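You operate a simulated robot arm through the tools that you are given. There is no shell and no other tool.

You run a simulated robot arm. Do the job below in one go: nothing can be reset, and whatever is moved stays where it is left.

## Task
Put things in order on the top of the low shelf. At the end: the green glass from the top of the low shelf stands where the brown strap stood; the brown strap stands where the green oil tin (marked "board oil") stood; the white stone block from the top of the low shelf stands where the green glass stood; the green oil tin is on the white yoghurt pot; whatever was shut is shut again. Leave all else as you found it, and nothing knocked over.

The check looks at the end state, three seconds after you hand in, the way a careful person would. Anything else that was tipped, shoved, dropped, spilled or broken makes it a failure.

## Robot
A 7-joint arm with a two-finger gripper, fixed in place. Base frame: the origin is at the foot of the arm, x ahead of it, y to its left, z up; the work surface is at about z = 860. Lengths are in mm, angles in degrees, forces in N, time in s.
With the tool pointing down near the work surface it reaches from about 340 to 720 mm from the base axis. Its first joint turns from -66.0 to 66.0 degrees. Payload 2.45 kg.
The TCP is the grasp point between the finger pads, 26 mm short of the fingertips. In the tool frame z runs along the fingers and y along their closing line. Largest opening 96 mm; the body of the gripper starts 69 mm behind the TCP.
Orientation is that of the tool frame in the base frame, as [roll, pitch, yaw] about the fixed x, y, z axes, in that order (R = Rz(yaw) Ry(pitch) Rx(roll)). With the fingers straight down and closing along the base's y, the tool's x points along the base's -x, its y along +y and its z along -z.

## Interface
- The arm moves only by the tool drive_tool. Its argument "deltas" is a list of rows, each a list of 7 numbers: the opening in per cent of the stroke, from 0 (shut) to 100 (fully open), then the shift along the base's x, y, z in mm, then the turn, a rotation vector about the base's x, y, z in degrees. In form: [[hand, x, y, z, wx, wy, wz], ...]. A call has 1 to 20 rows; each row shifts and turns the commanded pose from where the row before left it. Each row takes 0.2 s and may step no farther than 50 mm and 8.6 degrees from the row before; otherwise, or with a gripper value out of range, the whole call is refused. A pose out of reach is approached as far as the arm can. The call stops where the force on the tool passes 40 N (or 10 N more than at its start, if that is more) or the arm is blocked; 0.2 s more then pass. The fingers move at their own pace and stop on an object; they squeeze with about 37 N. The grip force told is the motor's: it shows also when the fingers shut on nothing. Time passes only in rows, and 0.2 s behind the last, so rows that do not move let the fingers close. The reply holds the time, the measured pose of the TCP, the force on the tool along the base axes, the opening and the grip force, in the units named above and with some noise, with the torque about the TCP (base axes, N m) and any sound that the robot's microphone picked up.
- Cameras (640 x 400 px; columns grow to the right, rows downward): "scene" is fixed at [175.7, -402.3, 1421.9]; the picture's right is [0.65, -0.76, 0.00], its down [-0.45, -0.39, -0.80] and it looks along [0.60, 0.52, -0.60] (base axes); focal length 316 px, centre (320, 200). "wrist" rides on the gripper at [82, 3, -98] in the tool frame; the picture's right is [-0.04, 1.00, 0.00], its down [-0.73, -0.03, -0.68] and it looks along [-0.68, -0.03, 0.73] (tool axes); focal length 256 px, centre (320, 200). There is no depth. A picture from a camera that has moved, and an enlarged one, comes with that camera's place and axes in the base frame and with its lens.
- capture(camera): a new picture of that camera. No time passes.
- enlarge(camera, box): a new picture of the part [left, top, right, bottom] of that camera's present view, enlarged. No time passes.
- hand_in(): hands the job in; it is judged then, once.

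Nothing tells you positions but the pictures and the camera data. Unless the task says otherwise, let go and move clear before handing in.

The tools are called after "Emit:" as a command line: name --pt "numbers of a row" for each row, then --argument value for the rest, lists and objects as JSON in quotes. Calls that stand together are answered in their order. drive_tool: Moves the arm, as the interface text tells. Its arguments: {"type":"object","properties":{"deltas":{"type":"array","items":{"type":"array","items":{"type":"number"}}}},"required":["deltas"]} The other tools are called the same way: capture (camera) takes a picture; enlarge (camera, box) takes an enlarged picture of a part of a camera's view; hand_in () hands the job in.

At the start:

```text
clock: 0.0
ee_pos: [372.2, -95.7, 1200.1]
orientation: [180.0, 0.0, -180.0]
contact_force: [1.0, -0.2, -0.6]
ft_torque: [-0.01, 0.0, 0.01]
grip_width: 95.9
gripper_force: 0.1
```

scene: 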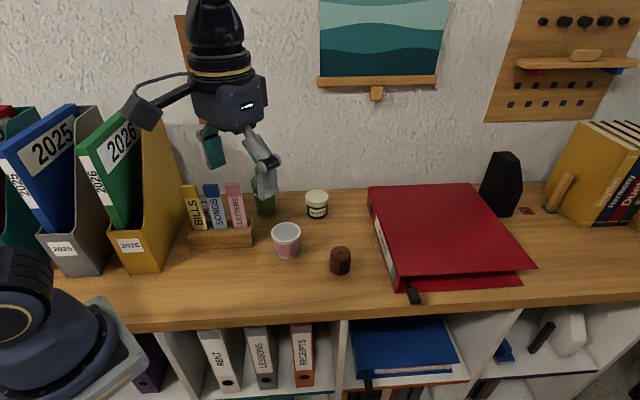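
wrist: 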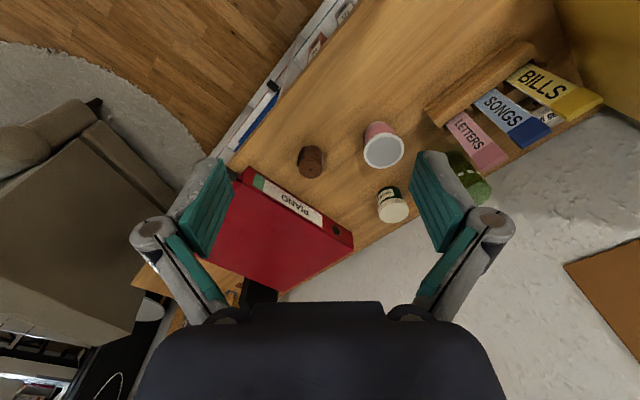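

I see a wooden shelf top with files, a yoghurt pot, a small cream-lidded jar, a brown rolled item, a green glass behind the card box, and a red binder. I'll look closer before moving anything.

Emit:
enlarge --camera "scene" --box '[160, 150, 400, 300]'

Emit:
enlarge --camera "scene" --box '[360, 120, 640, 300]'

Emit:
enlarge --camera "scene" --box '[360, 280, 640, 400]'

Emit:
enlarge --camera "wrist" --box '[220, 20, 620, 270]'

```text
2.67 times, centred on (280, 225) of scene
camera zoom: at [175.7, -402.3, 1421.9], right [0.65, -0.76, 0.0], down [-0.45, -0.39, -0.8], along [0.6, 0.52, -0.6], focal length 843 px, centre (427, 133)
```

zoom: 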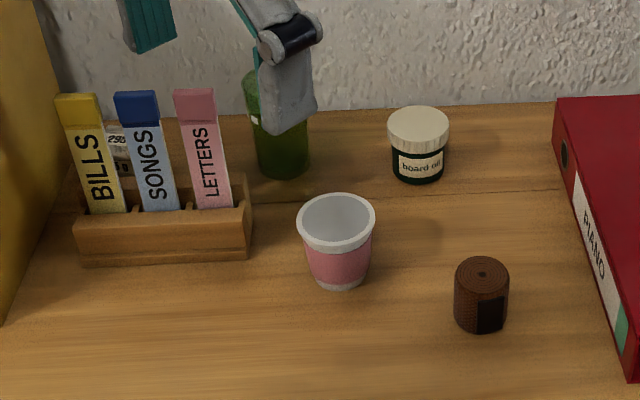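

```text
2.22 times, centred on (500, 210) of scene
camera zoom: at [175.7, -402.3, 1421.9], right [0.65, -0.76, 0.0], down [-0.45, -0.39, -0.8], along [0.6, 0.52, -0.6], focal length 702 px, centre (-80, 178)
```

zoom: 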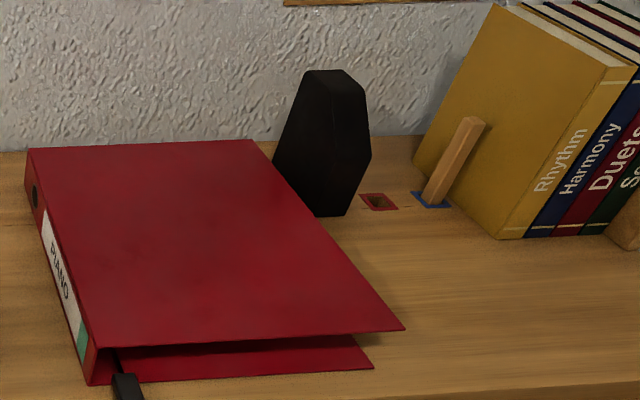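

```text
2.29 times, centred on (500, 340) of scene
camera zoom: at [175.7, -402.3, 1421.9], right [0.65, -0.76, 0.0], down [-0.45, -0.39, -0.8], along [0.6, 0.52, -0.6], focal length 722 px, centre (-91, -120)
```

zoom: 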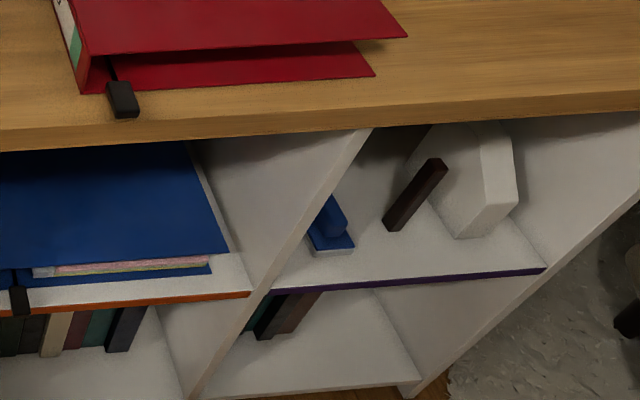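

```text
1.60 times, centred on (420, 145) of wrist
camera zoom: at [292.3, -91.8, 1299.9], right [0.04, 1.0, 0.0], down [0.73, -0.03, 0.68], along [0.68, -0.03, -0.73], focal length 410 px, centre (160, 288)
```

zoom: 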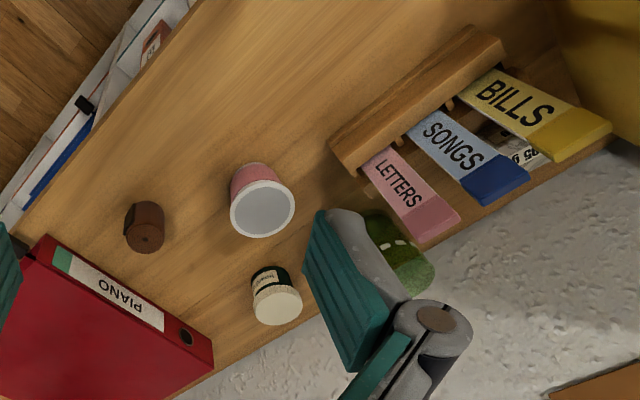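

The strap is near (573,-119), the tin near (688,54), the pot near (526,7) and the glass near (599,165). The shelf runs at about 45° to the base axes. I haven't found the stone block yet, so I'll turn the wrist camera toward the wall and look around from up high.

Emit:
drive_tool --pt "100 0 0 0 0 0 7.5" --pt "100 0 0 0 0 0 7.5" --pt "100 0 0 0 0 0 7.5" --pt "100 0 0 0 0 0 7.5" --pt "100 0 0 0 0 0 7.5" --pt "100 0 0 0 0 0 7.5"

Emit:
capture --camera "wrist"

Emit:
capture --camera "scene"

```text
clock: 1.4
ee_pos: [372.0, -95.0, 1200.7]
orientation: [-180.0, 0.0, -134.8]
contact_force: [0.7, 0.3, 0.2]
ft_torque: [-0.01, 0.0, 0.0]
grip_width: 95.9
gripper_force: 0.1
```

```text
taken
camera wrist: at [313.8, -150.4, 1299.9], right [-0.68, 0.73, 0.0], down [0.54, 0.5, 0.68], along [0.5, 0.46, -0.73], focal length 256 px, centre (320, 200)
```

wrist: 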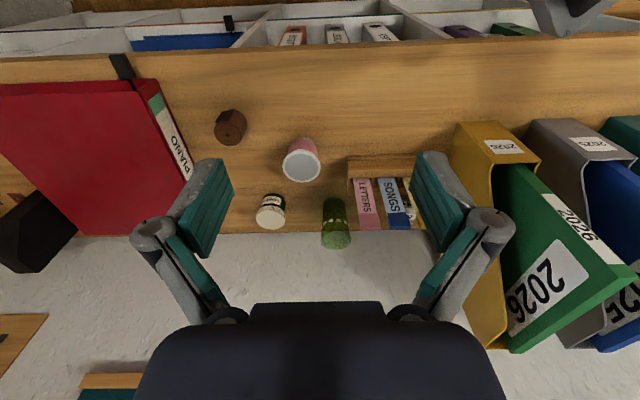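

```text
taken
```

scene: 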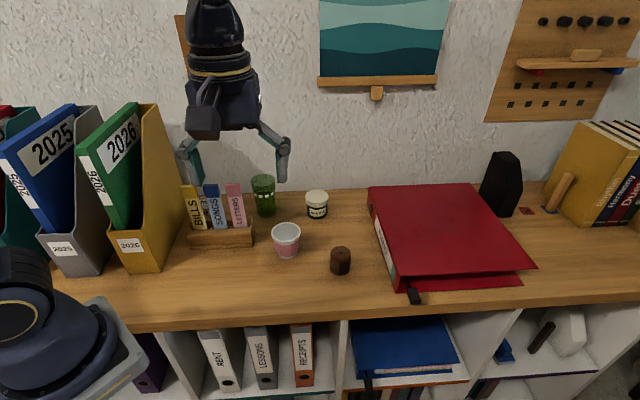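

The glass is fully visible now. I'll zoom in on the card box, the area behind it and the right-hand side to find the stone block.

Emit:
enlarge --camera "wrist" --box '[200, 90, 460, 260]'

Emit:
enlarge --camera "wrist" --box '[0, 60, 200, 280]'

Emit:
enlarge --camera "scene" --box '[170, 160, 360, 290]'

Emit:
enlarge --camera "scene" --box '[0, 90, 200, 300]'

```text
2.35 times, centred on (330, 175) of wrist
camera zoom: at [313.8, -150.4, 1299.9], right [-0.68, 0.73, 0.0], down [0.54, 0.5, 0.68], along [0.5, 0.46, -0.73], focal length 602 px, centre (296, 259)
```

zoom: 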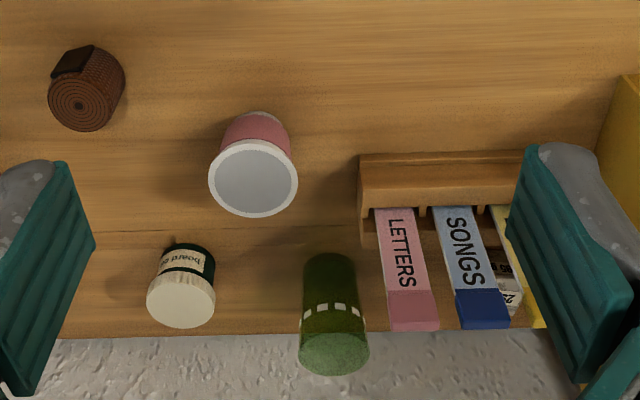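

```text
1.82 times, centred on (100, 170) of wrist
camera zoom: at [313.8, -150.4, 1299.9], right [-0.68, 0.73, 0.0], down [0.54, 0.5, 0.68], along [0.5, 0.46, -0.73], focal length 465 px, centre (720, 254)
```

zoom: 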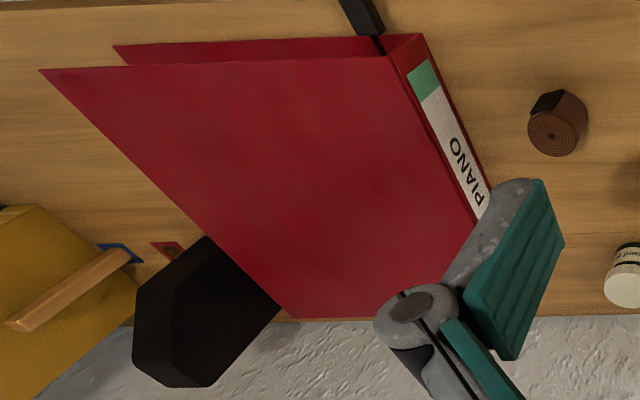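

```text
3.08 times, centred on (265, 225) of scene
camera zoom: at [175.7, -402.3, 1421.9], right [0.65, -0.76, 0.0], down [-0.45, -0.39, -0.8], along [0.6, 0.52, -0.6], focal length 972 px, centre (489, 123)
```

zoom: 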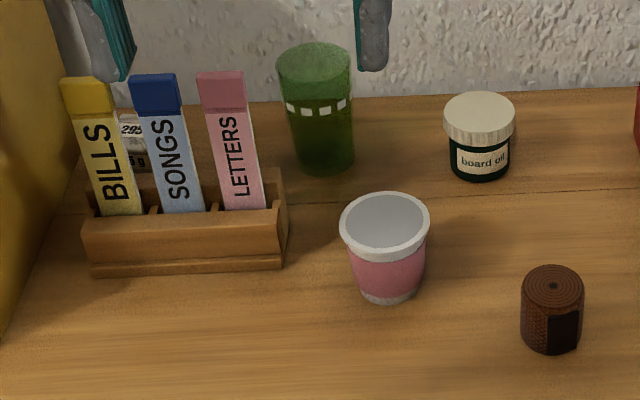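

```text
1.90 times, centred on (100, 195) of scene
camera zoom: at [175.7, -402.3, 1421.9], right [0.65, -0.76, 0.0], down [-0.45, -0.39, -0.8], along [0.6, 0.52, -0.6], focal length 602 px, centre (739, 210)
```

zoom: 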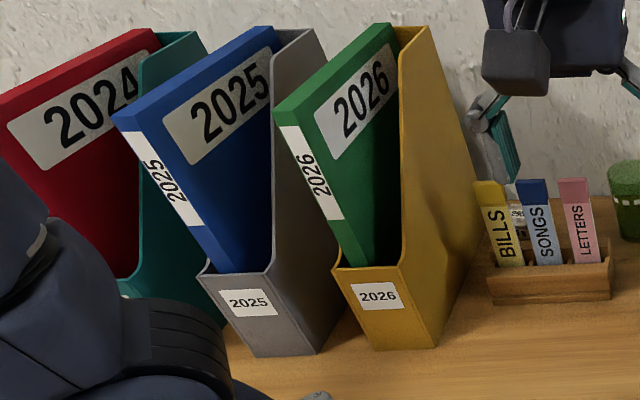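

The white item behind the card box, with "295 ..." printed on it, could be the stone block. I'll move the wrist camera above it, staying high, to check.

Emit:
drive_tool --pt "100 12 38 4 0 0 0" --pt "100 12 38 4 0 0 0" --pt "100 12 38 4 0 0 0" --pt "100 12 38 4 0 0 0" --pt "100 12 38 4 0 0 0" --pt "100 12 38 4 0 0 0" --pt "100 12 38 4 0 0 0" --pt "100 12 38 4 0 0 0"

Emit:
capture --camera "wrist"

Emit:
enlarge --camera "wrist" --box '[200, 40, 440, 190]'

Emit:
capture --camera "scene"

```text
clock: 3.2
ee_pos: [468.5, 206.7, 1231.8]
orientation: [180.0, 0.0, -134.9]
contact_force: [-0.9, -0.1, -0.2]
ft_torque: [0.0, 0.01, 0.0]
grip_width: 96.0
gripper_force: 0.1
```

```text
taken
camera wrist: at [409.2, 152.6, 1331.1], right [-0.68, 0.74, 0.0], down [0.54, 0.5, 0.68], along [0.5, 0.46, -0.73], focal length 256 px, centre (320, 200)
```

wrist: 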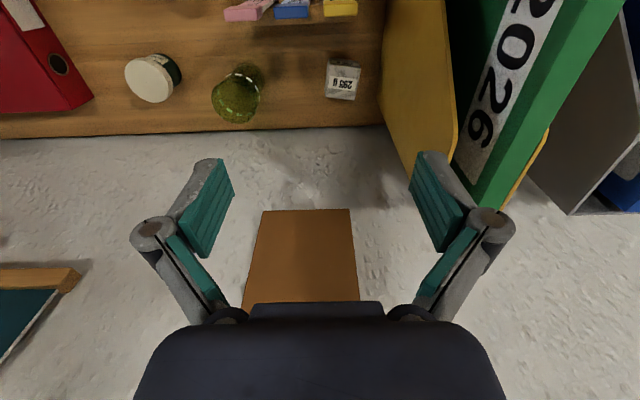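

```text
2.67 times, centred on (320, 115) of wrist
camera zoom: at [409.2, 152.6, 1331.1], right [-0.68, 0.74, 0.0], down [0.54, 0.5, 0.68], along [0.5, 0.46, -0.73], focal length 683 px, centre (320, 427)
```

zoom: 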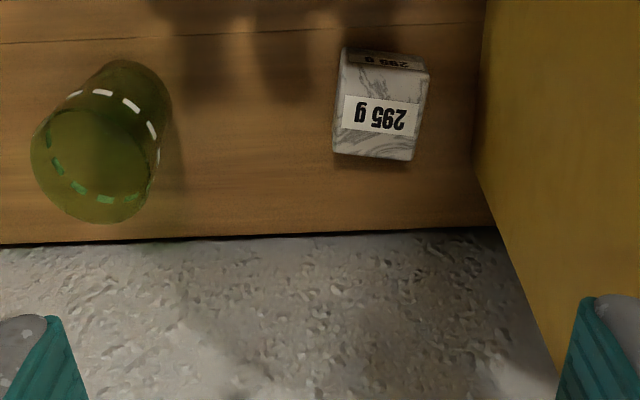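

```text
taken
```

scene: 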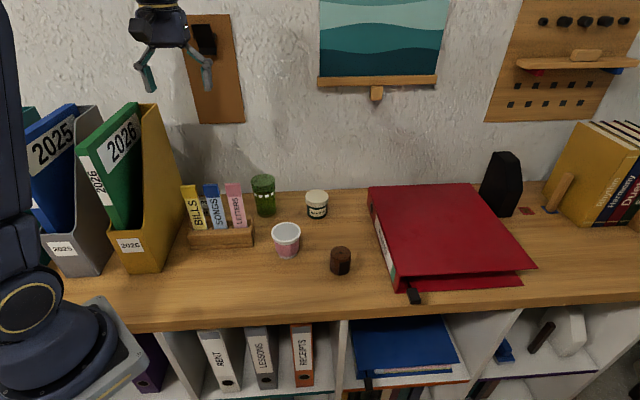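

I found it: the white marble block, marked "295 g", stands behind the card box at about (490,274). It measures about 50×50×45 mm. Next I'll go down near the pot to check its rim, and the tin, strap and glass, more precisely.

Emit:
drive_tool --pt "100 10 -34 -22 0 0 0" --pt "100 10 -34 -22 0 0 0" --pt "100 10 -34 -22 0 0 0" --pt "100 10 -34 -22 0 0 0" --pt "100 10 -33 -22 0 0 0" --pt "100 10 -33 -22 0 0 0"

Emit:
capture --camera "wrist"

Emit:
enlarge --camera "wrist" --box '[240, 0, 480, 150]'

Emit:
enlarge --camera "scene" --box '[240, 170, 360, 290]'

```text
clock: 4.6
ee_pos: [528.6, 6.6, 1103.7]
orientation: [-179.9, 0.0, -134.9]
contact_force: [0.1, 0.7, 0.0]
ft_torque: [-0.01, 0.02, 0.0]
grip_width: 95.7
gripper_force: 0.1
```

```text
taken
camera wrist: at [470.8, -48.2, 1202.4], right [-0.68, 0.73, 0.0], down [0.54, 0.5, 0.68], along [0.5, 0.46, -0.73], focal length 256 px, centre (320, 200)
```

wrist: 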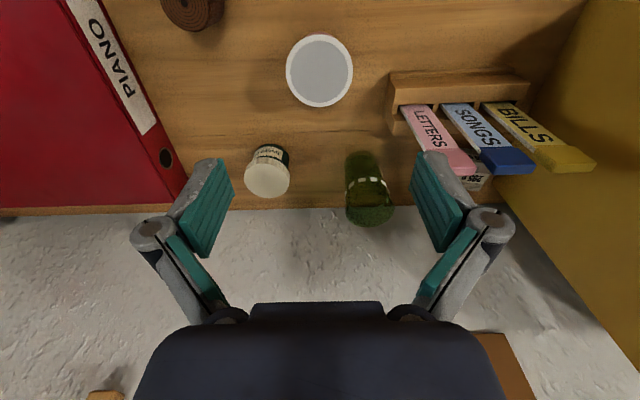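

```text
2.67 times, centred on (360, 75) of wrist
camera zoom: at [470.8, -48.2, 1202.4], right [-0.68, 0.73, 0.0], down [0.54, 0.5, 0.68], along [0.5, 0.46, -0.73], focal length 683 px, centre (213, 533)
```

zoom: 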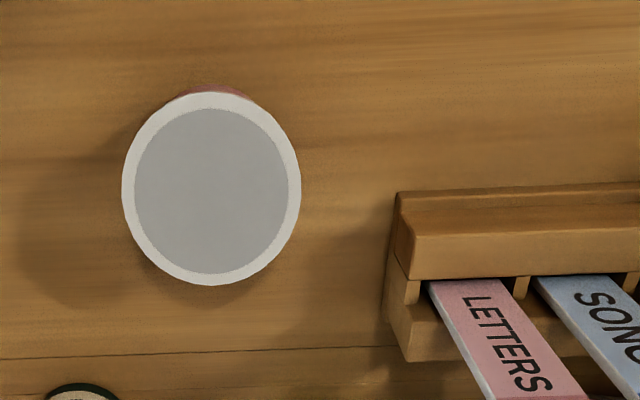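

```text
3.33 times, centred on (300, 230) of scene
camera zoom: at [175.7, -402.3, 1421.9], right [0.65, -0.76, 0.0], down [-0.45, -0.39, -0.8], along [0.6, 0.52, -0.6], focal length 1054 px, centre (387, 100)
```

zoom: 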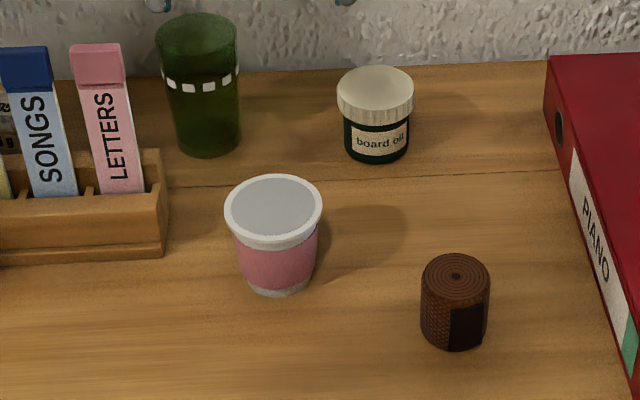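

The pot has a flat, closed foil lid, about 65 mm across and centred near (527,3,935), so the tin can stand on it. I'll zoom in on the tin, glass and strap to pin them down.

Emit:
enlarge --camera "wrist" --box '[220, 120, 420, 245]'

Emit:
enlarge --camera "wrist" --box '[380, 40, 620, 190]'

Emit:
enlarge --camera "scene" --box '[240, 160, 350, 230]'

Emit:
enlarge --camera "scene" --box '[290, 220, 400, 290]'

```text
3.20 times, centred on (320, 182) of wrist
camera zoom: at [470.8, -48.2, 1202.4], right [-0.68, 0.73, 0.0], down [0.54, 0.5, 0.68], along [0.5, 0.46, -0.73], focal length 819 px, centre (320, 256)
```

zoom: 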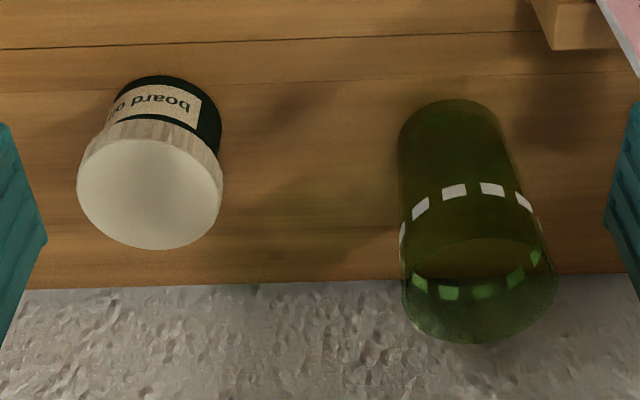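

```text
2.67 times, centred on (500, 115) of wrist
camera zoom: at [470.8, -48.2, 1202.4], right [-0.68, 0.73, 0.0], down [0.54, 0.5, 0.68], along [0.5, 0.46, -0.73], focal length 683 px, centre (-160, 427)
```

zoom: 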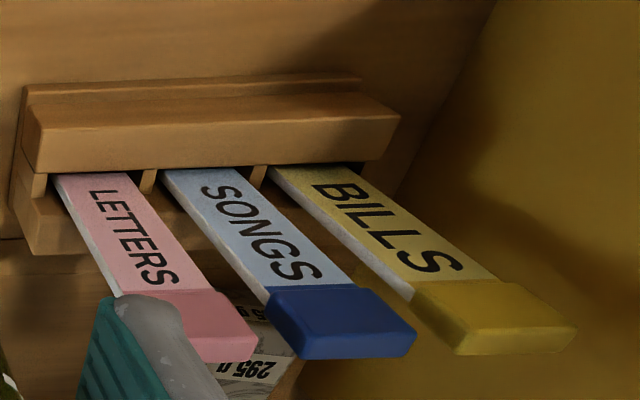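

```text
5.71 times, centred on (295, 195) of scene
camera zoom: at [175.7, -402.3, 1421.9], right [0.65, -0.76, 0.0], down [-0.45, -0.39, -0.8], along [0.6, 0.52, -0.6], focal length 1806 px, centre (463, 229)
```

zoom: 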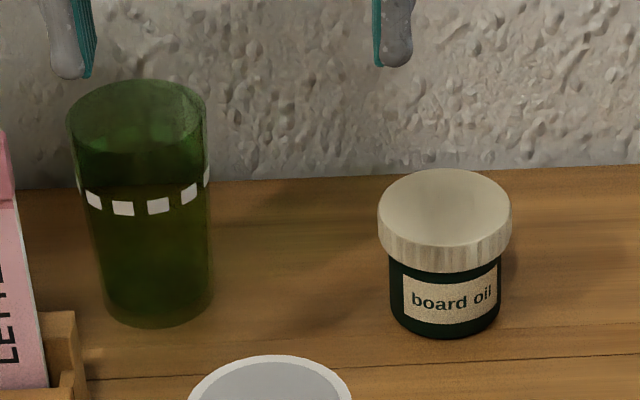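

```text
5.71 times, centred on (345, 255) of scene
camera zoom: at [175.7, -402.3, 1421.9], right [0.65, -0.76, 0.0], down [-0.45, -0.39, -0.8], along [0.6, 0.52, -0.6], focal length 1806 px, centre (177, -114)
```

zoom: 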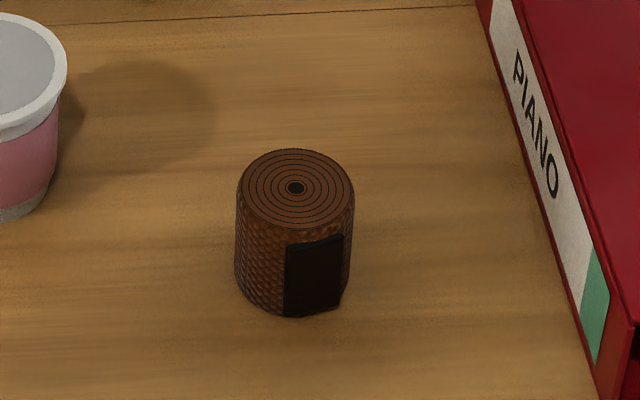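

The tin is at about (689.5,52.5) with its lid top at z≈917. The strap is at (573.5,-119.5), 50 mm tall, and the glass at (604,167), about 102 mm tall. I'll start with the tin and move above it.

Emit:
drive_tool --pt "100 40 11.5 -25 0 0 0" --pt "100 40 11.5 -25 0 0 0" --pt "100 40 11.5 -25 0 0 0" --pt "100 41 11.7 -25 0 0 0" --pt "100 0 0 0 0 0 0" --pt "100 0 0 0 0 0 0"

Emit:
capture --camera "wrist"

Emit:
capture --camera "scene"

```text
clock: 6.0
ee_pos: [688.7, 54.1, 1001.1]
orientation: [-180.0, 0.0, -135.0]
contact_force: [0.5, -0.3, 0.6]
ft_torque: [-0.03, 0.0, -0.04]
grip_width: 95.9
gripper_force: 0.0
```

```text
taken
camera wrist: at [629.6, -1.9, 1099.7], right [-0.68, 0.73, 0.0], down [0.54, 0.5, 0.68], along [0.5, 0.46, -0.73], focal length 256 px, centre (320, 200)
```

wrist: 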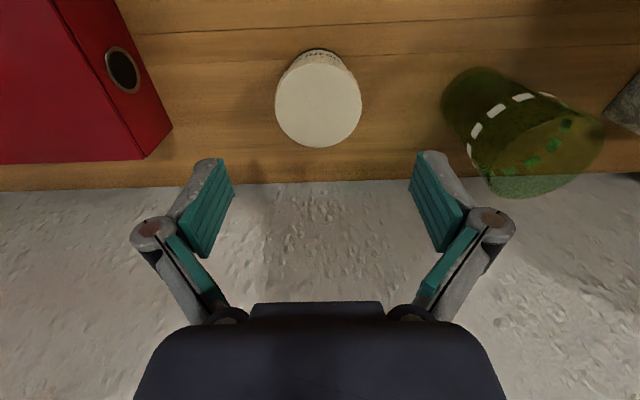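

```text
taken
```

scene: 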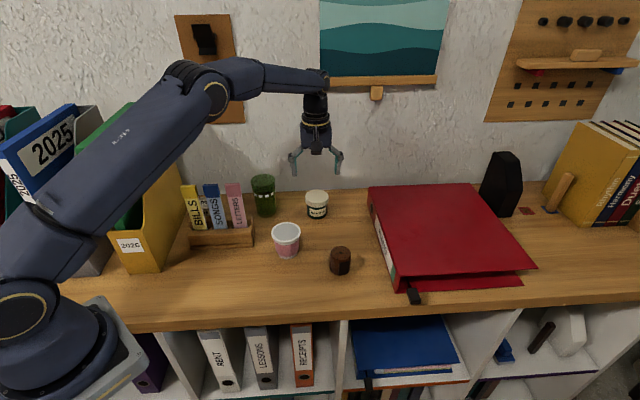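

The fingers straddle the tin well. I'll zoom in to refine its centre before going down.

Emit:
enlarge --camera "wrist" --box '[240, 30, 400, 180]'

Emit:
enlarge --camera "wrist" --box '[420, 40, 640, 220]'

```text
2.67 times, centred on (320, 105) of wrist
camera zoom: at [629.6, -1.9, 1099.7], right [-0.68, 0.73, 0.0], down [0.54, 0.5, 0.68], along [0.5, 0.46, -0.73], focal length 683 px, centre (320, 453)
```

zoom: 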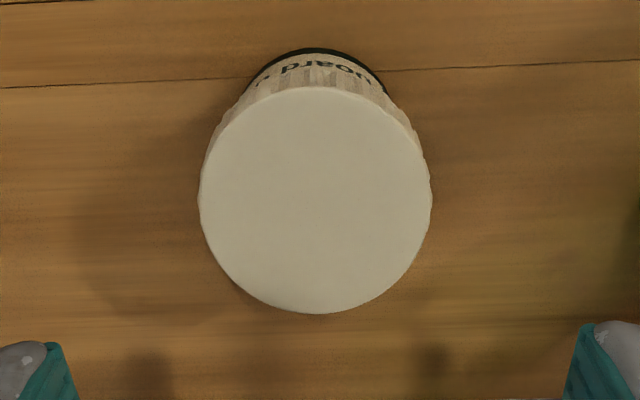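

```text
2.22 times, centred on (530, 130) of wrist
camera zoom: at [629.6, -1.9, 1099.7], right [-0.68, 0.73, 0.0], down [0.54, 0.5, 0.68], along [0.5, 0.46, -0.73], focal length 569 px, centre (-147, 356)
```

zoom: 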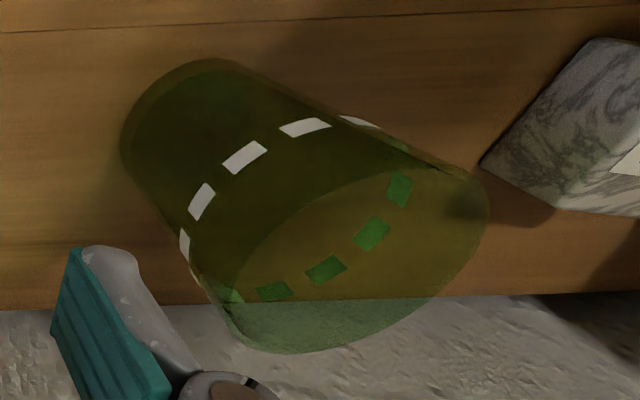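

The tin's lid centre is about (687,49), roughly 5 mm from where the gripper is centred. I'll correct for that, go down to lid height and close.

Emit:
drive_tool --pt "100 -2.7 -4.5 -22 0 0 0" --pt "100 0 0 -25 0 0 0" --pt "100 0 0 -25 0 0 0" --pt "100 0 0 -20 0 0 0" --pt "100 0 0 0 0 0 0" --pt "100 0 0 0 0 0 0"

Emit:
capture --camera "wrist"

Emit:
enlarge --camera "scene" --box '[240, 150, 400, 250]'

```text
clock: 7.4
ee_pos: [687.8, 48.5, 908.0]
orientation: [179.9, 0.0, -135.1]
contact_force: [-0.6, 0.8, 0.9]
ft_torque: [0.01, 0.02, -0.01]
grip_width: 96.1
gripper_force: 0.1
```

```text
taken
camera wrist: at [628.6, -6.9, 1008.4], right [-0.68, 0.73, 0.0], down [0.54, 0.5, 0.68], along [0.5, 0.46, -0.73], focal length 256 px, centre (320, 200)
```

wrist: 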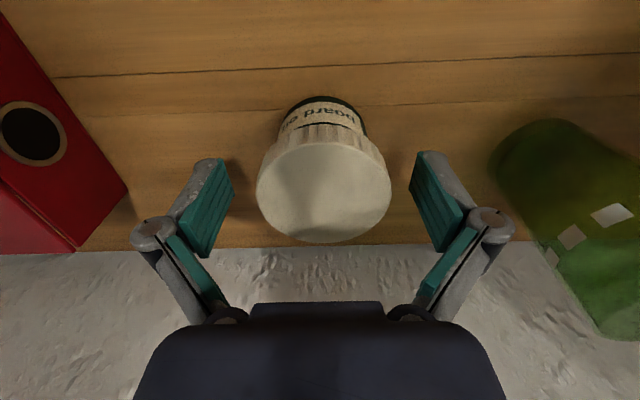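

```text
4.00 times, centred on (320, 200) of scene
camera zoom: at [175.7, -402.3, 1421.9], right [0.65, -0.76, 0.0], down [-0.45, -0.39, -0.8], along [0.6, 0.52, -0.6], focal length 1264 px, centre (320, 200)
```

zoom: 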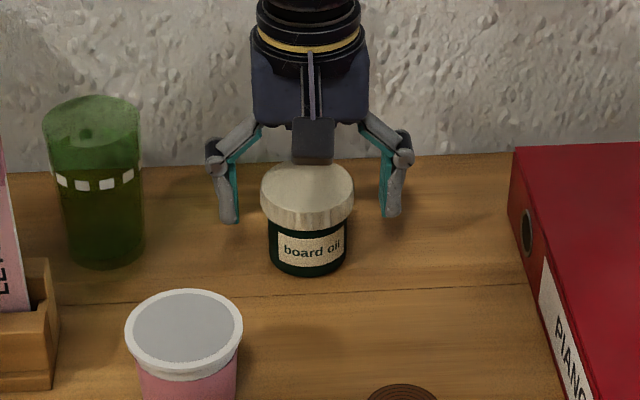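

The lid sits about 3 mm toward the robot from the pad centre. I'll make a small shift, then close and lift slightly.

Emit:
drive_tool --pt "100 -2.6 -1.3 0 0 0 0" --pt "70 0 0 0 0 0 0" --pt "0 0 0 0 0 0 0" --pt "0 0 0 0 0 0 0" --pt "0 0 0 0 0 0 0" --pt "0 0 0 0 0 0 0" --pt "0 0 0 0 0 0 0"

Emit:
capture --camera "wrist"

```text
clock: 9.0
ee_pos: [684.3, 47.7, 910.2]
orientation: [-180.0, 0.1, -135.0]
contact_force: [-1.1, 0.2, 3.2]
ft_torque: [0.0, 0.01, 0.02]
grip_width: 61.2
gripper_force: 37.0
```

```text
taken
camera wrist: at [625.7, -8.2, 1008.7], right [-0.68, 0.73, 0.0], down [0.54, 0.5, 0.68], along [0.5, 0.46, -0.73], focal length 256 px, centre (320, 200)
```

wrist: 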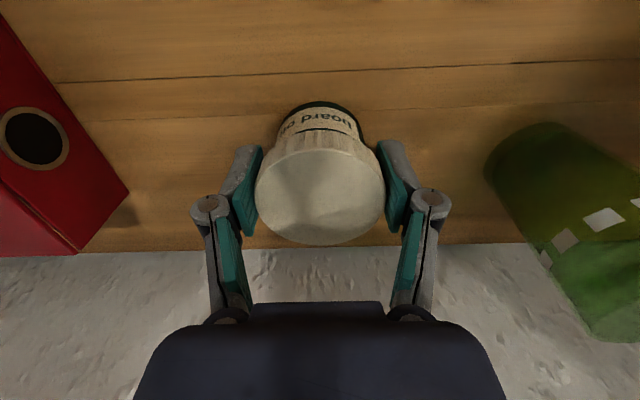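

The tin is held at 61 mm. Before lifting, I'll zoom in to measure exactly how it sits relative to the gripper.

Emit:
enlarge --camera "wrist" --box '[220, 80, 420, 260]'

Emit:
enlarge --camera "scene" --box '[270, 160, 370, 230]'

```text
2.22 times, centred on (320, 170) of wrist
camera zoom: at [625.7, -8.2, 1008.7], right [-0.68, 0.73, 0.0], down [0.54, 0.5, 0.68], along [0.5, 0.46, -0.73], focal length 569 px, centre (320, 267)
```

zoom: 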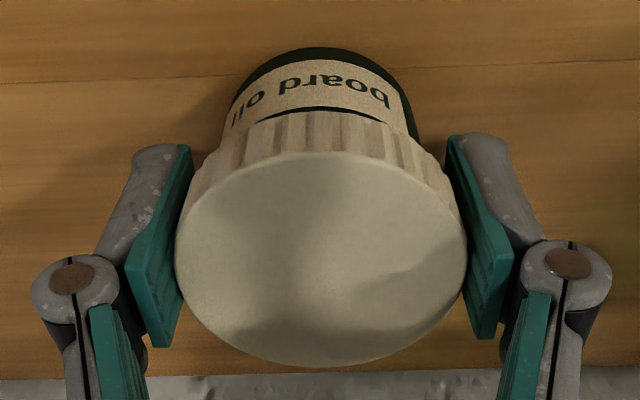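

```text
5.71 times, centred on (320, 195) of scene
camera zoom: at [175.5, -402.3, 1421.9], right [0.65, -0.76, 0.0], down [-0.45, -0.39, -0.8], along [0.6, 0.52, -0.6], focal length 1806 px, centre (320, 229)
```

zoom: 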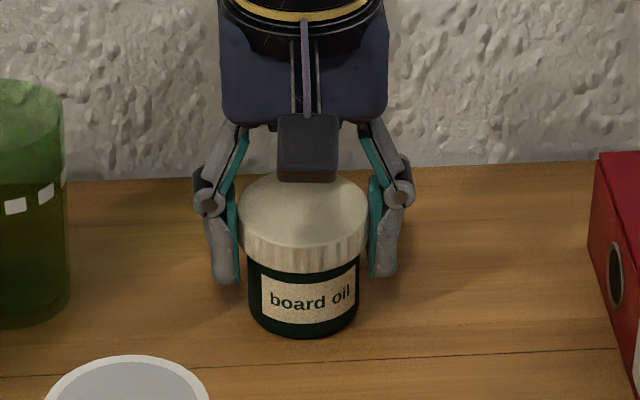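

The tin's centre sits within about 1 mm of the grasp point, so its original spot is (687,49). Next I'll lift it and carry it over to just above the pot at about (530,6).

Emit:
drive_tool --pt "0 0 0 8 0 0 0" --pt "0 0 0 20 0 0 0" --pt "0 0 0 25 0 0 0" --pt "0 0 0 25 0 0 0" --pt "0 0 0 24 0 0 0" --pt "0 -15 -4 0 0 0 0" --pt "0 -25 -7 0 0 0 0" --pt "0 -26 -7 0 0 0 0" --pt "0 -26 -7 0 0 0 0" --pt "0 -26 -7 0 0 0 0" --pt "0 -24 -7 0 0 0 0" --pt "0 -15 -4 0 0 0 0" --pt "0 0 0 0 0 0 0" --pt "0 0 0 0 0 0 0"

Emit:
capture --camera "wrist"

Emit:
enlarge --camera "scene" --box '[220, 150, 380, 280]'

```text
clock: 12.0
ee_pos: [526.2, 5.3, 1011.2]
orientation: [-180.0, 0.0, -135.0]
contact_force: [-0.8, 0.0, -2.0]
ft_torque: [0.0, 0.0, 0.0]
grip_width: 61.1
gripper_force: 36.7
```

```text
taken
camera wrist: at [468.1, -50.3, 1110.7], right [-0.68, 0.73, 0.0], down [0.54, 0.5, 0.68], along [0.5, 0.46, -0.73], focal length 256 px, centre (320, 200)
```

wrist: 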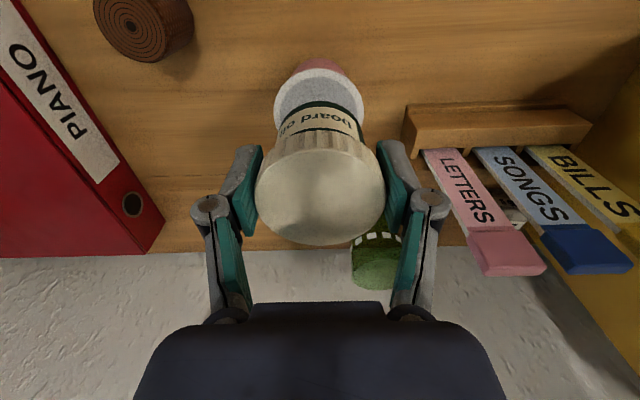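

```text
3.08 times, centred on (300, 215) of scene
camera zoom: at [175.7, -402.3, 1421.9], right [0.65, -0.76, 0.0], down [-0.45, -0.39, -0.8], along [0.6, 0.52, -0.6], focal length 972 px, centre (382, 154)
```

zoom: 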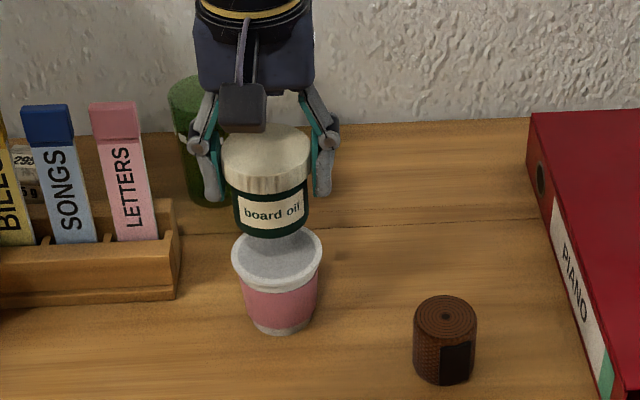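

The tin hangs over the pot, nearly aligned. I'll check the alignment closely before lowering it.

Emit:
enlarge --camera "wrist" --box '[240, 40, 400, 160]'

Emit:
enlarge --camera "scene" --box '[260, 180, 340, 270]'

```text
3.33 times, centred on (320, 100) of wrist
camera zoom: at [468.1, -50.3, 1110.7], right [-0.68, 0.73, 0.0], down [0.54, 0.5, 0.68], along [0.5, 0.46, -0.73], focal length 853 px, centre (320, 533)
```

zoom: 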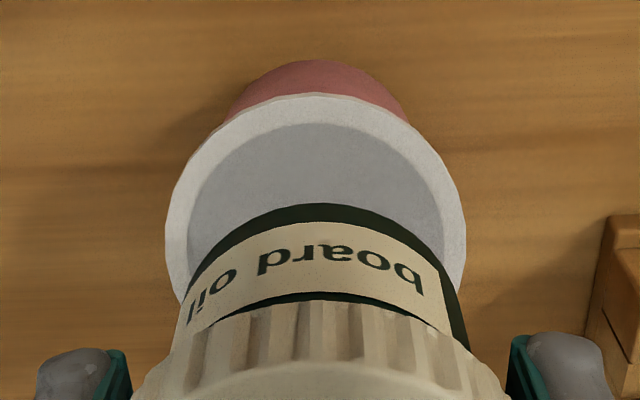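

```text
4.44 times, centred on (300, 225) of scene
camera zoom: at [175.7, -402.3, 1421.9], right [0.65, -0.76, 0.0], down [-0.45, -0.39, -0.8], along [0.6, 0.52, -0.6], focal length 1405 px, centre (409, 89)
```

zoom: 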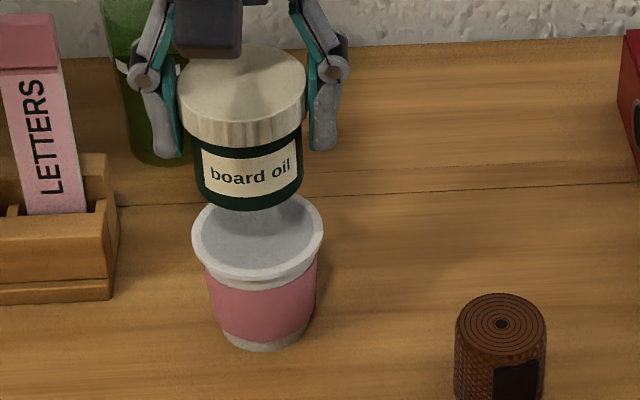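

The tin is about 2–3 mm off the pot's axis. I'll correct by about 3 mm in y and lower it in small steps, watching the force.

Emit:
drive_tool --pt "0 0 -2.8 0 0 0 0" --pt "0 0 0 -8 0 0 0" --pt "0 0 0 -6 0 0 0" --pt "0 0 0 -3 0 0 0" --pt "0 0 0 -1 0 0 0" --pt "0 0 0 0 0 0 0"

Emit:
enlarge --camera "scene" --box '[260, 180, 340, 270]'

Emit:
enlarge --camera "wrist" --box '[240, 40, 400, 160]'

```text
clock: 13.4
ee_pos: [526.1, 0.9, 992.8]
orientation: [179.9, 0.0, -135.0]
contact_force: [0.1, -0.4, -0.9]
ft_torque: [-0.03, 0.01, 0.03]
grip_width: 60.8
gripper_force: 37.1
```

```text
4.44 times, centred on (300, 225) of scene
camera zoom: at [175.7, -402.3, 1421.9], right [0.65, -0.76, 0.0], down [-0.45, -0.39, -0.8], along [0.6, 0.52, -0.6], focal length 1405 px, centre (409, 89)
```

zoom: 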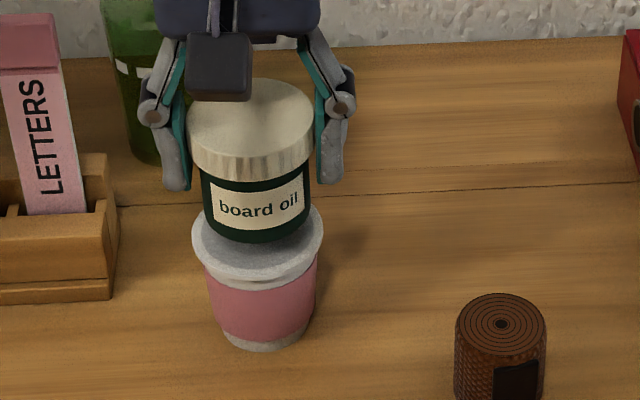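

```text
3.33 times, centred on (320, 100) of wrist
camera zoom: at [468.3, -53.8, 1091.6], right [-0.68, 0.73, 0.0], down [0.54, 0.5, 0.68], along [0.5, 0.46, -0.73], focal length 853 px, centre (320, 533)
```

zoom: 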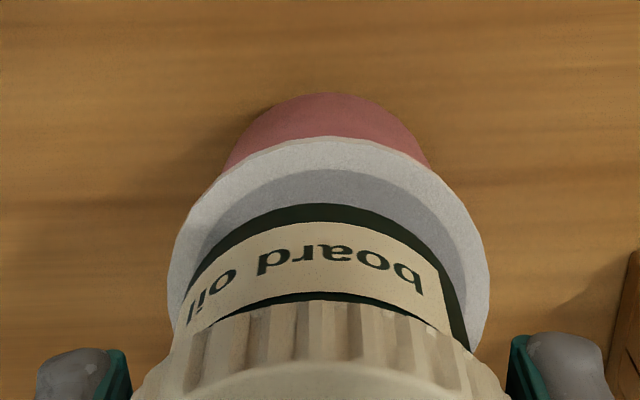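

Alignment looks good, with about 8 mm to go. I'll continue down slowly.

Emit:
drive_tool --pt "0 0 0 -2 0 0 0" --pt "0 0 0 -2 0 0 0" --pt "0 0 0 -1 0 0 0" --pt "0 0 0 -1 0 0 0" --pt "0 0 0 0 0 0 0"

Emit:
enlarge --camera "scene" --box '[260, 180, 340, 270]'

```text
clock: 14.6
ee_pos: [528.2, 1.5, 986.1]
orientation: [-179.9, 0.0, -135.0]
contact_force: [-0.2, 0.0, -1.3]
ft_torque: [-0.02, 0.0, 0.0]
grip_width: 61.2
gripper_force: 36.7
```

```text
4.44 times, centred on (300, 225) of scene
camera zoom: at [175.7, -402.3, 1421.9], right [0.65, -0.76, 0.0], down [-0.45, -0.39, -0.8], along [0.6, 0.52, -0.6], focal length 1405 px, centre (409, 89)
```

zoom: 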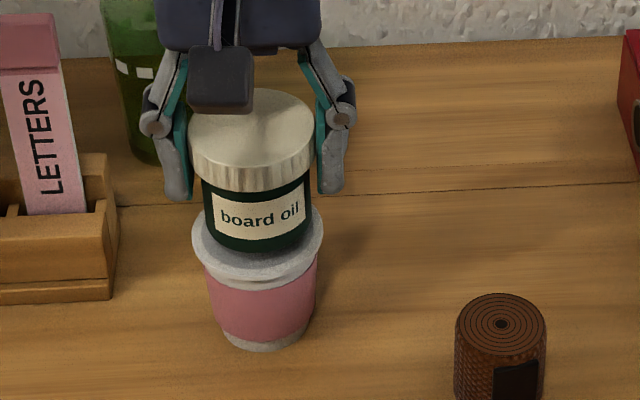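

There's no contact yet. I'll keep going in 1 mm steps.

Emit:
drive_tool --pt "0 0 0 -1 0 0 0" --pt "0 0 0 -1 0 0 0" --pt "0 0 0 0 0 0 0"

Emit:
enlarge --camera "scene" --box '[260, 180, 340, 270]'

Emit:
enlarge --camera "wrist" --box '[240, 40, 400, 160]'

```text
clock: 15.4
ee_pos: [527.7, 1.9, 984.6]
orientation: [-180.0, 0.0, -134.9]
contact_force: [-0.4, -0.5, -1.5]
ft_torque: [-0.04, 0.01, 0.01]
grip_width: 61.1
gripper_force: 36.9
```

```text
4.44 times, centred on (300, 225) of scene
camera zoom: at [175.7, -402.3, 1421.9], right [0.65, -0.76, 0.0], down [-0.45, -0.39, -0.8], along [0.6, 0.52, -0.6], focal length 1405 px, centre (409, 89)
```

zoom: 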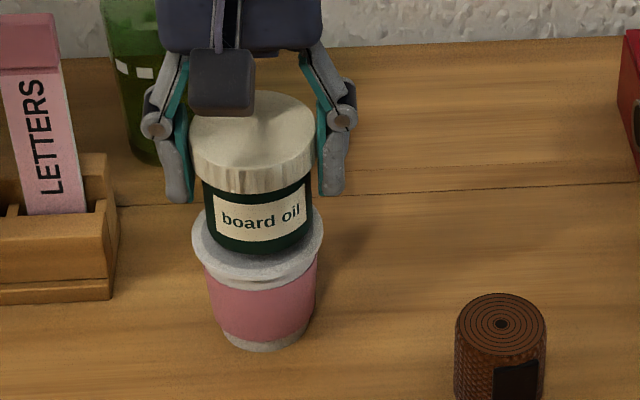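

```text
3.33 times, centred on (320, 100) of wrist
camera zoom: at [468.7, -54.3, 1083.9], right [-0.68, 0.73, 0.0], down [0.54, 0.5, 0.68], along [0.5, 0.46, -0.73], focal length 853 px, centre (320, 533)
```

zoom: 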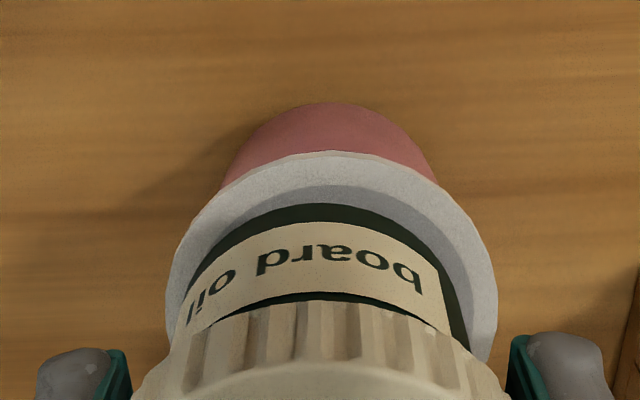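

Emit:
drive_tool --pt "0 0 0 -1 0 0 0" --pt "0 0 0 0 0 0 0"

Emit:
drive_tool --pt "0 0 0 -1 0 0 0" --pt "0 0 0 0 0 0 0"

Emit:
enlarge --camera "scene" --box '[265, 190, 325, 260]'

```text
clock: 16.0
ee_pos: [526.8, 1.3, 984.9]
orientation: [180.0, 0.0, -135.0]
contact_force: [0.2, 0.6, -1.7]
ft_torque: [0.01, -0.03, 0.02]
grip_width: 61.2
gripper_force: 36.9
```

```text
clock: 16.6
ee_pos: [526.7, 2.5, 981.9]
orientation: [-180.0, -0.1, -134.9]
contact_force: [0.0, -0.6, -1.9]
ft_torque: [-0.02, -0.03, 0.02]
grip_width: 61.0
gripper_force: 37.1
```

```text
5.71 times, centred on (295, 225) of scene
camera zoom: at [175.7, -402.3, 1421.9], right [0.65, -0.76, 0.0], down [-0.45, -0.39, -0.8], along [0.6, 0.52, -0.6], focal length 1806 px, centre (463, 57)
```

zoom: 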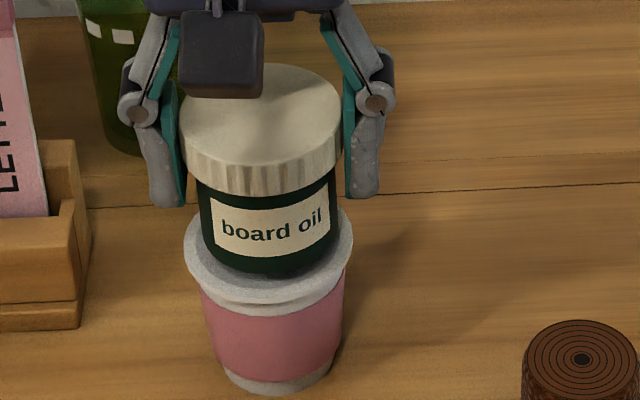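

Emit:
drive_tool --pt "0 0 0 -1 0 0 0" --pt "0 0 0 0 0 0 0"

Emit:
drive_tool --pt "0 0 0 -1 0 0 0" --pt "0 0 0 0 0 0 0"

Emit:
enlarge --camera "wrist" --box '[240, 40, 400, 160]'

Emit:
enlarge --camera "scene" --box '[265, 190, 325, 260]'

```text
clock: 17.2
ee_pos: [528.0, 2.1, 980.9]
orientation: [180.0, 0.0, -135.0]
contact_force: [0.5, 1.0, -1.1]
ft_torque: [0.02, -0.02, 0.01]
grip_width: 60.8
gripper_force: 36.6
```

```text
clock: 17.8
ee_pos: [527.3, 1.6, 980.0]
orientation: [-179.9, 0.0, -134.9]
contact_force: [0.7, -0.3, -1.0]
ft_torque: [-0.02, 0.02, -0.01]
grip_width: 60.8
gripper_force: 36.7
```

```text
3.33 times, centred on (320, 100) of wrist
camera zoom: at [468.7, -53.7, 1079.8], right [-0.68, 0.73, 0.0], down [0.54, 0.5, 0.68], along [0.5, 0.46, -0.73], focal length 853 px, centre (320, 533)
```

zoom: 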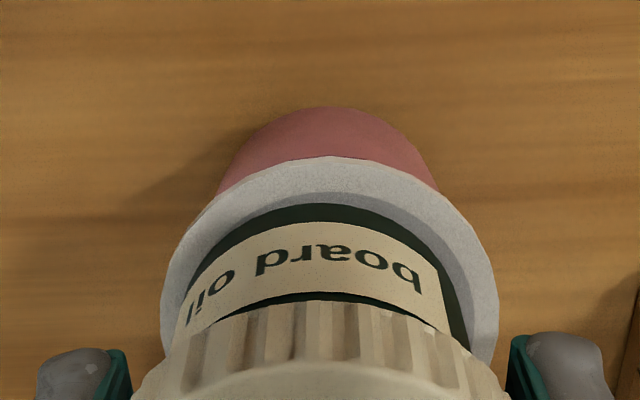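

```text
5.71 times, centred on (295, 225) of scene
camera zoom: at [175.7, -402.3, 1421.9], right [0.65, -0.76, 0.0], down [-0.45, -0.39, -0.8], along [0.6, 0.52, -0.6], focal length 1806 px, centre (463, 57)
```

zoom: 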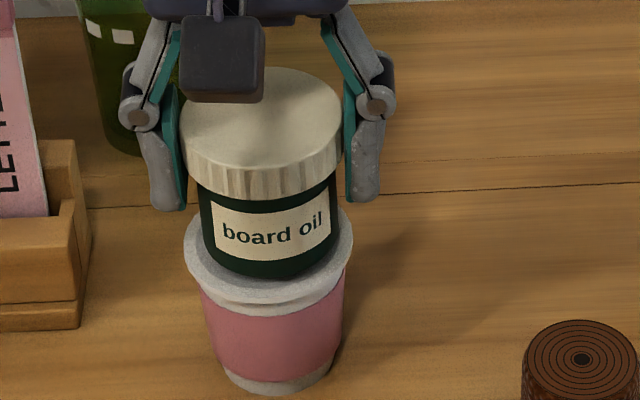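

Emit:
drive_tool --pt "0 0 0 -1 0 0 0" --pt "0 0 0 0 0 0 0"

Emit:
drive_tool --pt "0 0 0 -1 0 0 0" --pt "0 0 0 0 0 0 0"

Emit:
enlarge --camera "wrist" --box '[240, 40, 400, 160]'

Emit:
enlarge --camera "scene" --box '[265, 190, 325, 260]'

```text
clock: 18.4
ee_pos: [527.9, 1.6, 979.4]
orientation: [180.0, 0.1, -135.0]
contact_force: [0.9, 0.0, -2.1]
ft_torque: [0.02, 0.02, 0.04]
grip_width: 61.0
gripper_force: 37.4
```

```text
clock: 19.0
ee_pos: [527.3, 1.8, 977.9]
orientation: [-180.0, 0.0, -135.0]
contact_force: [1.0, -0.4, -1.1]
ft_torque: [-0.04, 0.01, 0.01]
grip_width: 60.8
gripper_force: 37.2
```

```text
3.33 times, centred on (320, 100) of wrist
camera zoom: at [468.8, -53.6, 1077.6], right [-0.68, 0.73, 0.0], down [0.54, 0.5, 0.68], along [0.5, 0.46, -0.73], focal length 853 px, centre (320, 533)
```

zoom: 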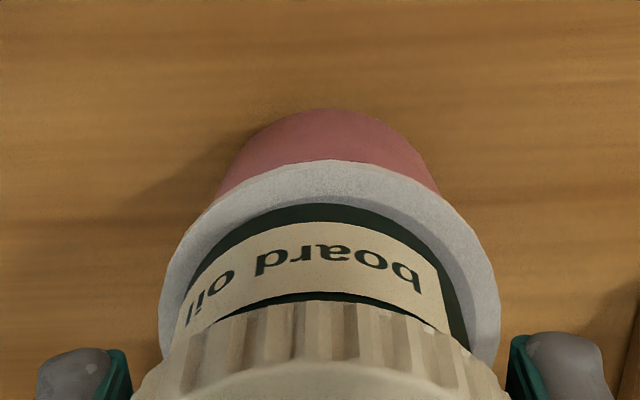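

```text
5.71 times, centred on (295, 225) of scene
camera zoom: at [175.7, -402.3, 1421.9], right [0.65, -0.76, 0.0], down [-0.45, -0.39, -0.8], along [0.6, 0.52, -0.6], focal length 1806 px, centre (463, 57)
```

zoom: 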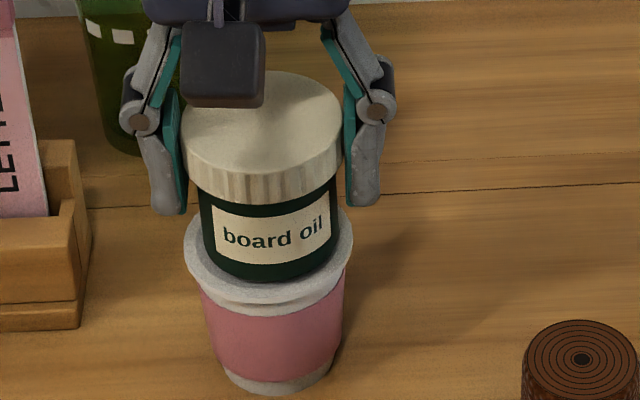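

Emit:
drive_tool --pt "0 0 0 -1 0 0 0" --pt "0 0 0 0 0 0 0"

Emit:
drive_tool --pt "0 0 0 -1 0 0 0" --pt "0 0 0 0 0 0 0"

Emit:
enlarge --camera "wrist" --box '[240, 40, 400, 160]'

Emit:
enlarge --camera "scene" --box '[265, 190, 325, 260]'

```text
clock: 19.6
ee_pos: [527.1, 1.6, 978.0]
orientation: [180.0, 0.0, -135.1]
contact_force: [0.0, 0.1, -1.2]
ft_torque: [0.01, 0.02, 0.02]
grip_width: 61.0
gripper_force: 36.8
```

```text
clock: 20.2
ee_pos: [528.1, 2.0, 975.6]
orientation: [180.0, 0.0, -135.0]
contact_force: [-0.6, 0.4, -1.0]
ft_torque: [0.0, 0.0, 0.02]
grip_width: 60.9
gripper_force: 36.9
```

```text
3.33 times, centred on (320, 100) of wrist
camera zoom: at [468.7, -53.8, 1075.4], right [-0.68, 0.73, 0.0], down [0.54, 0.5, 0.68], along [0.5, 0.46, -0.73], focal length 853 px, centre (320, 533)
```

zoom: 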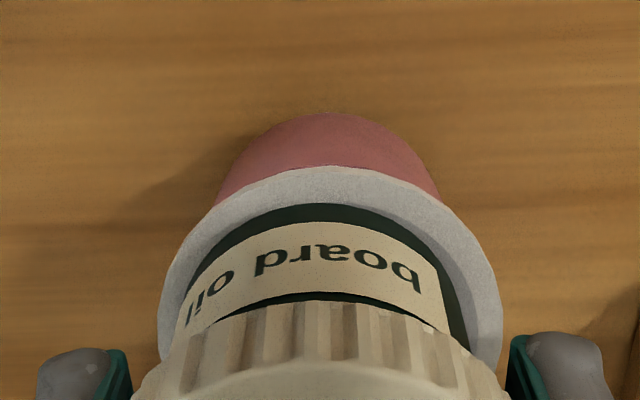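

```text
5.71 times, centred on (295, 225) of scene
camera zoom: at [175.7, -402.3, 1421.9], right [0.65, -0.76, 0.0], down [-0.45, -0.39, -0.8], along [0.6, 0.52, -0.6], focal length 1806 px, centre (463, 57)
```

zoom: 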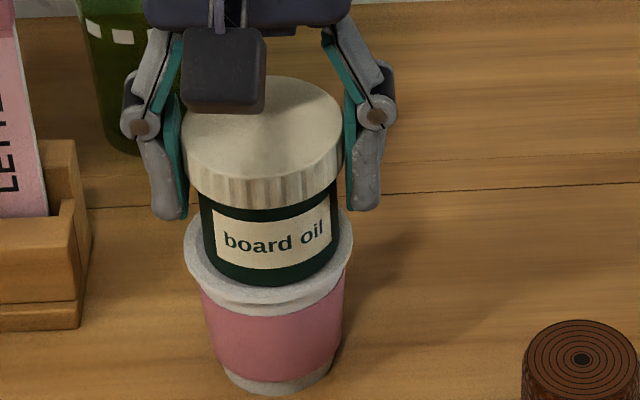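

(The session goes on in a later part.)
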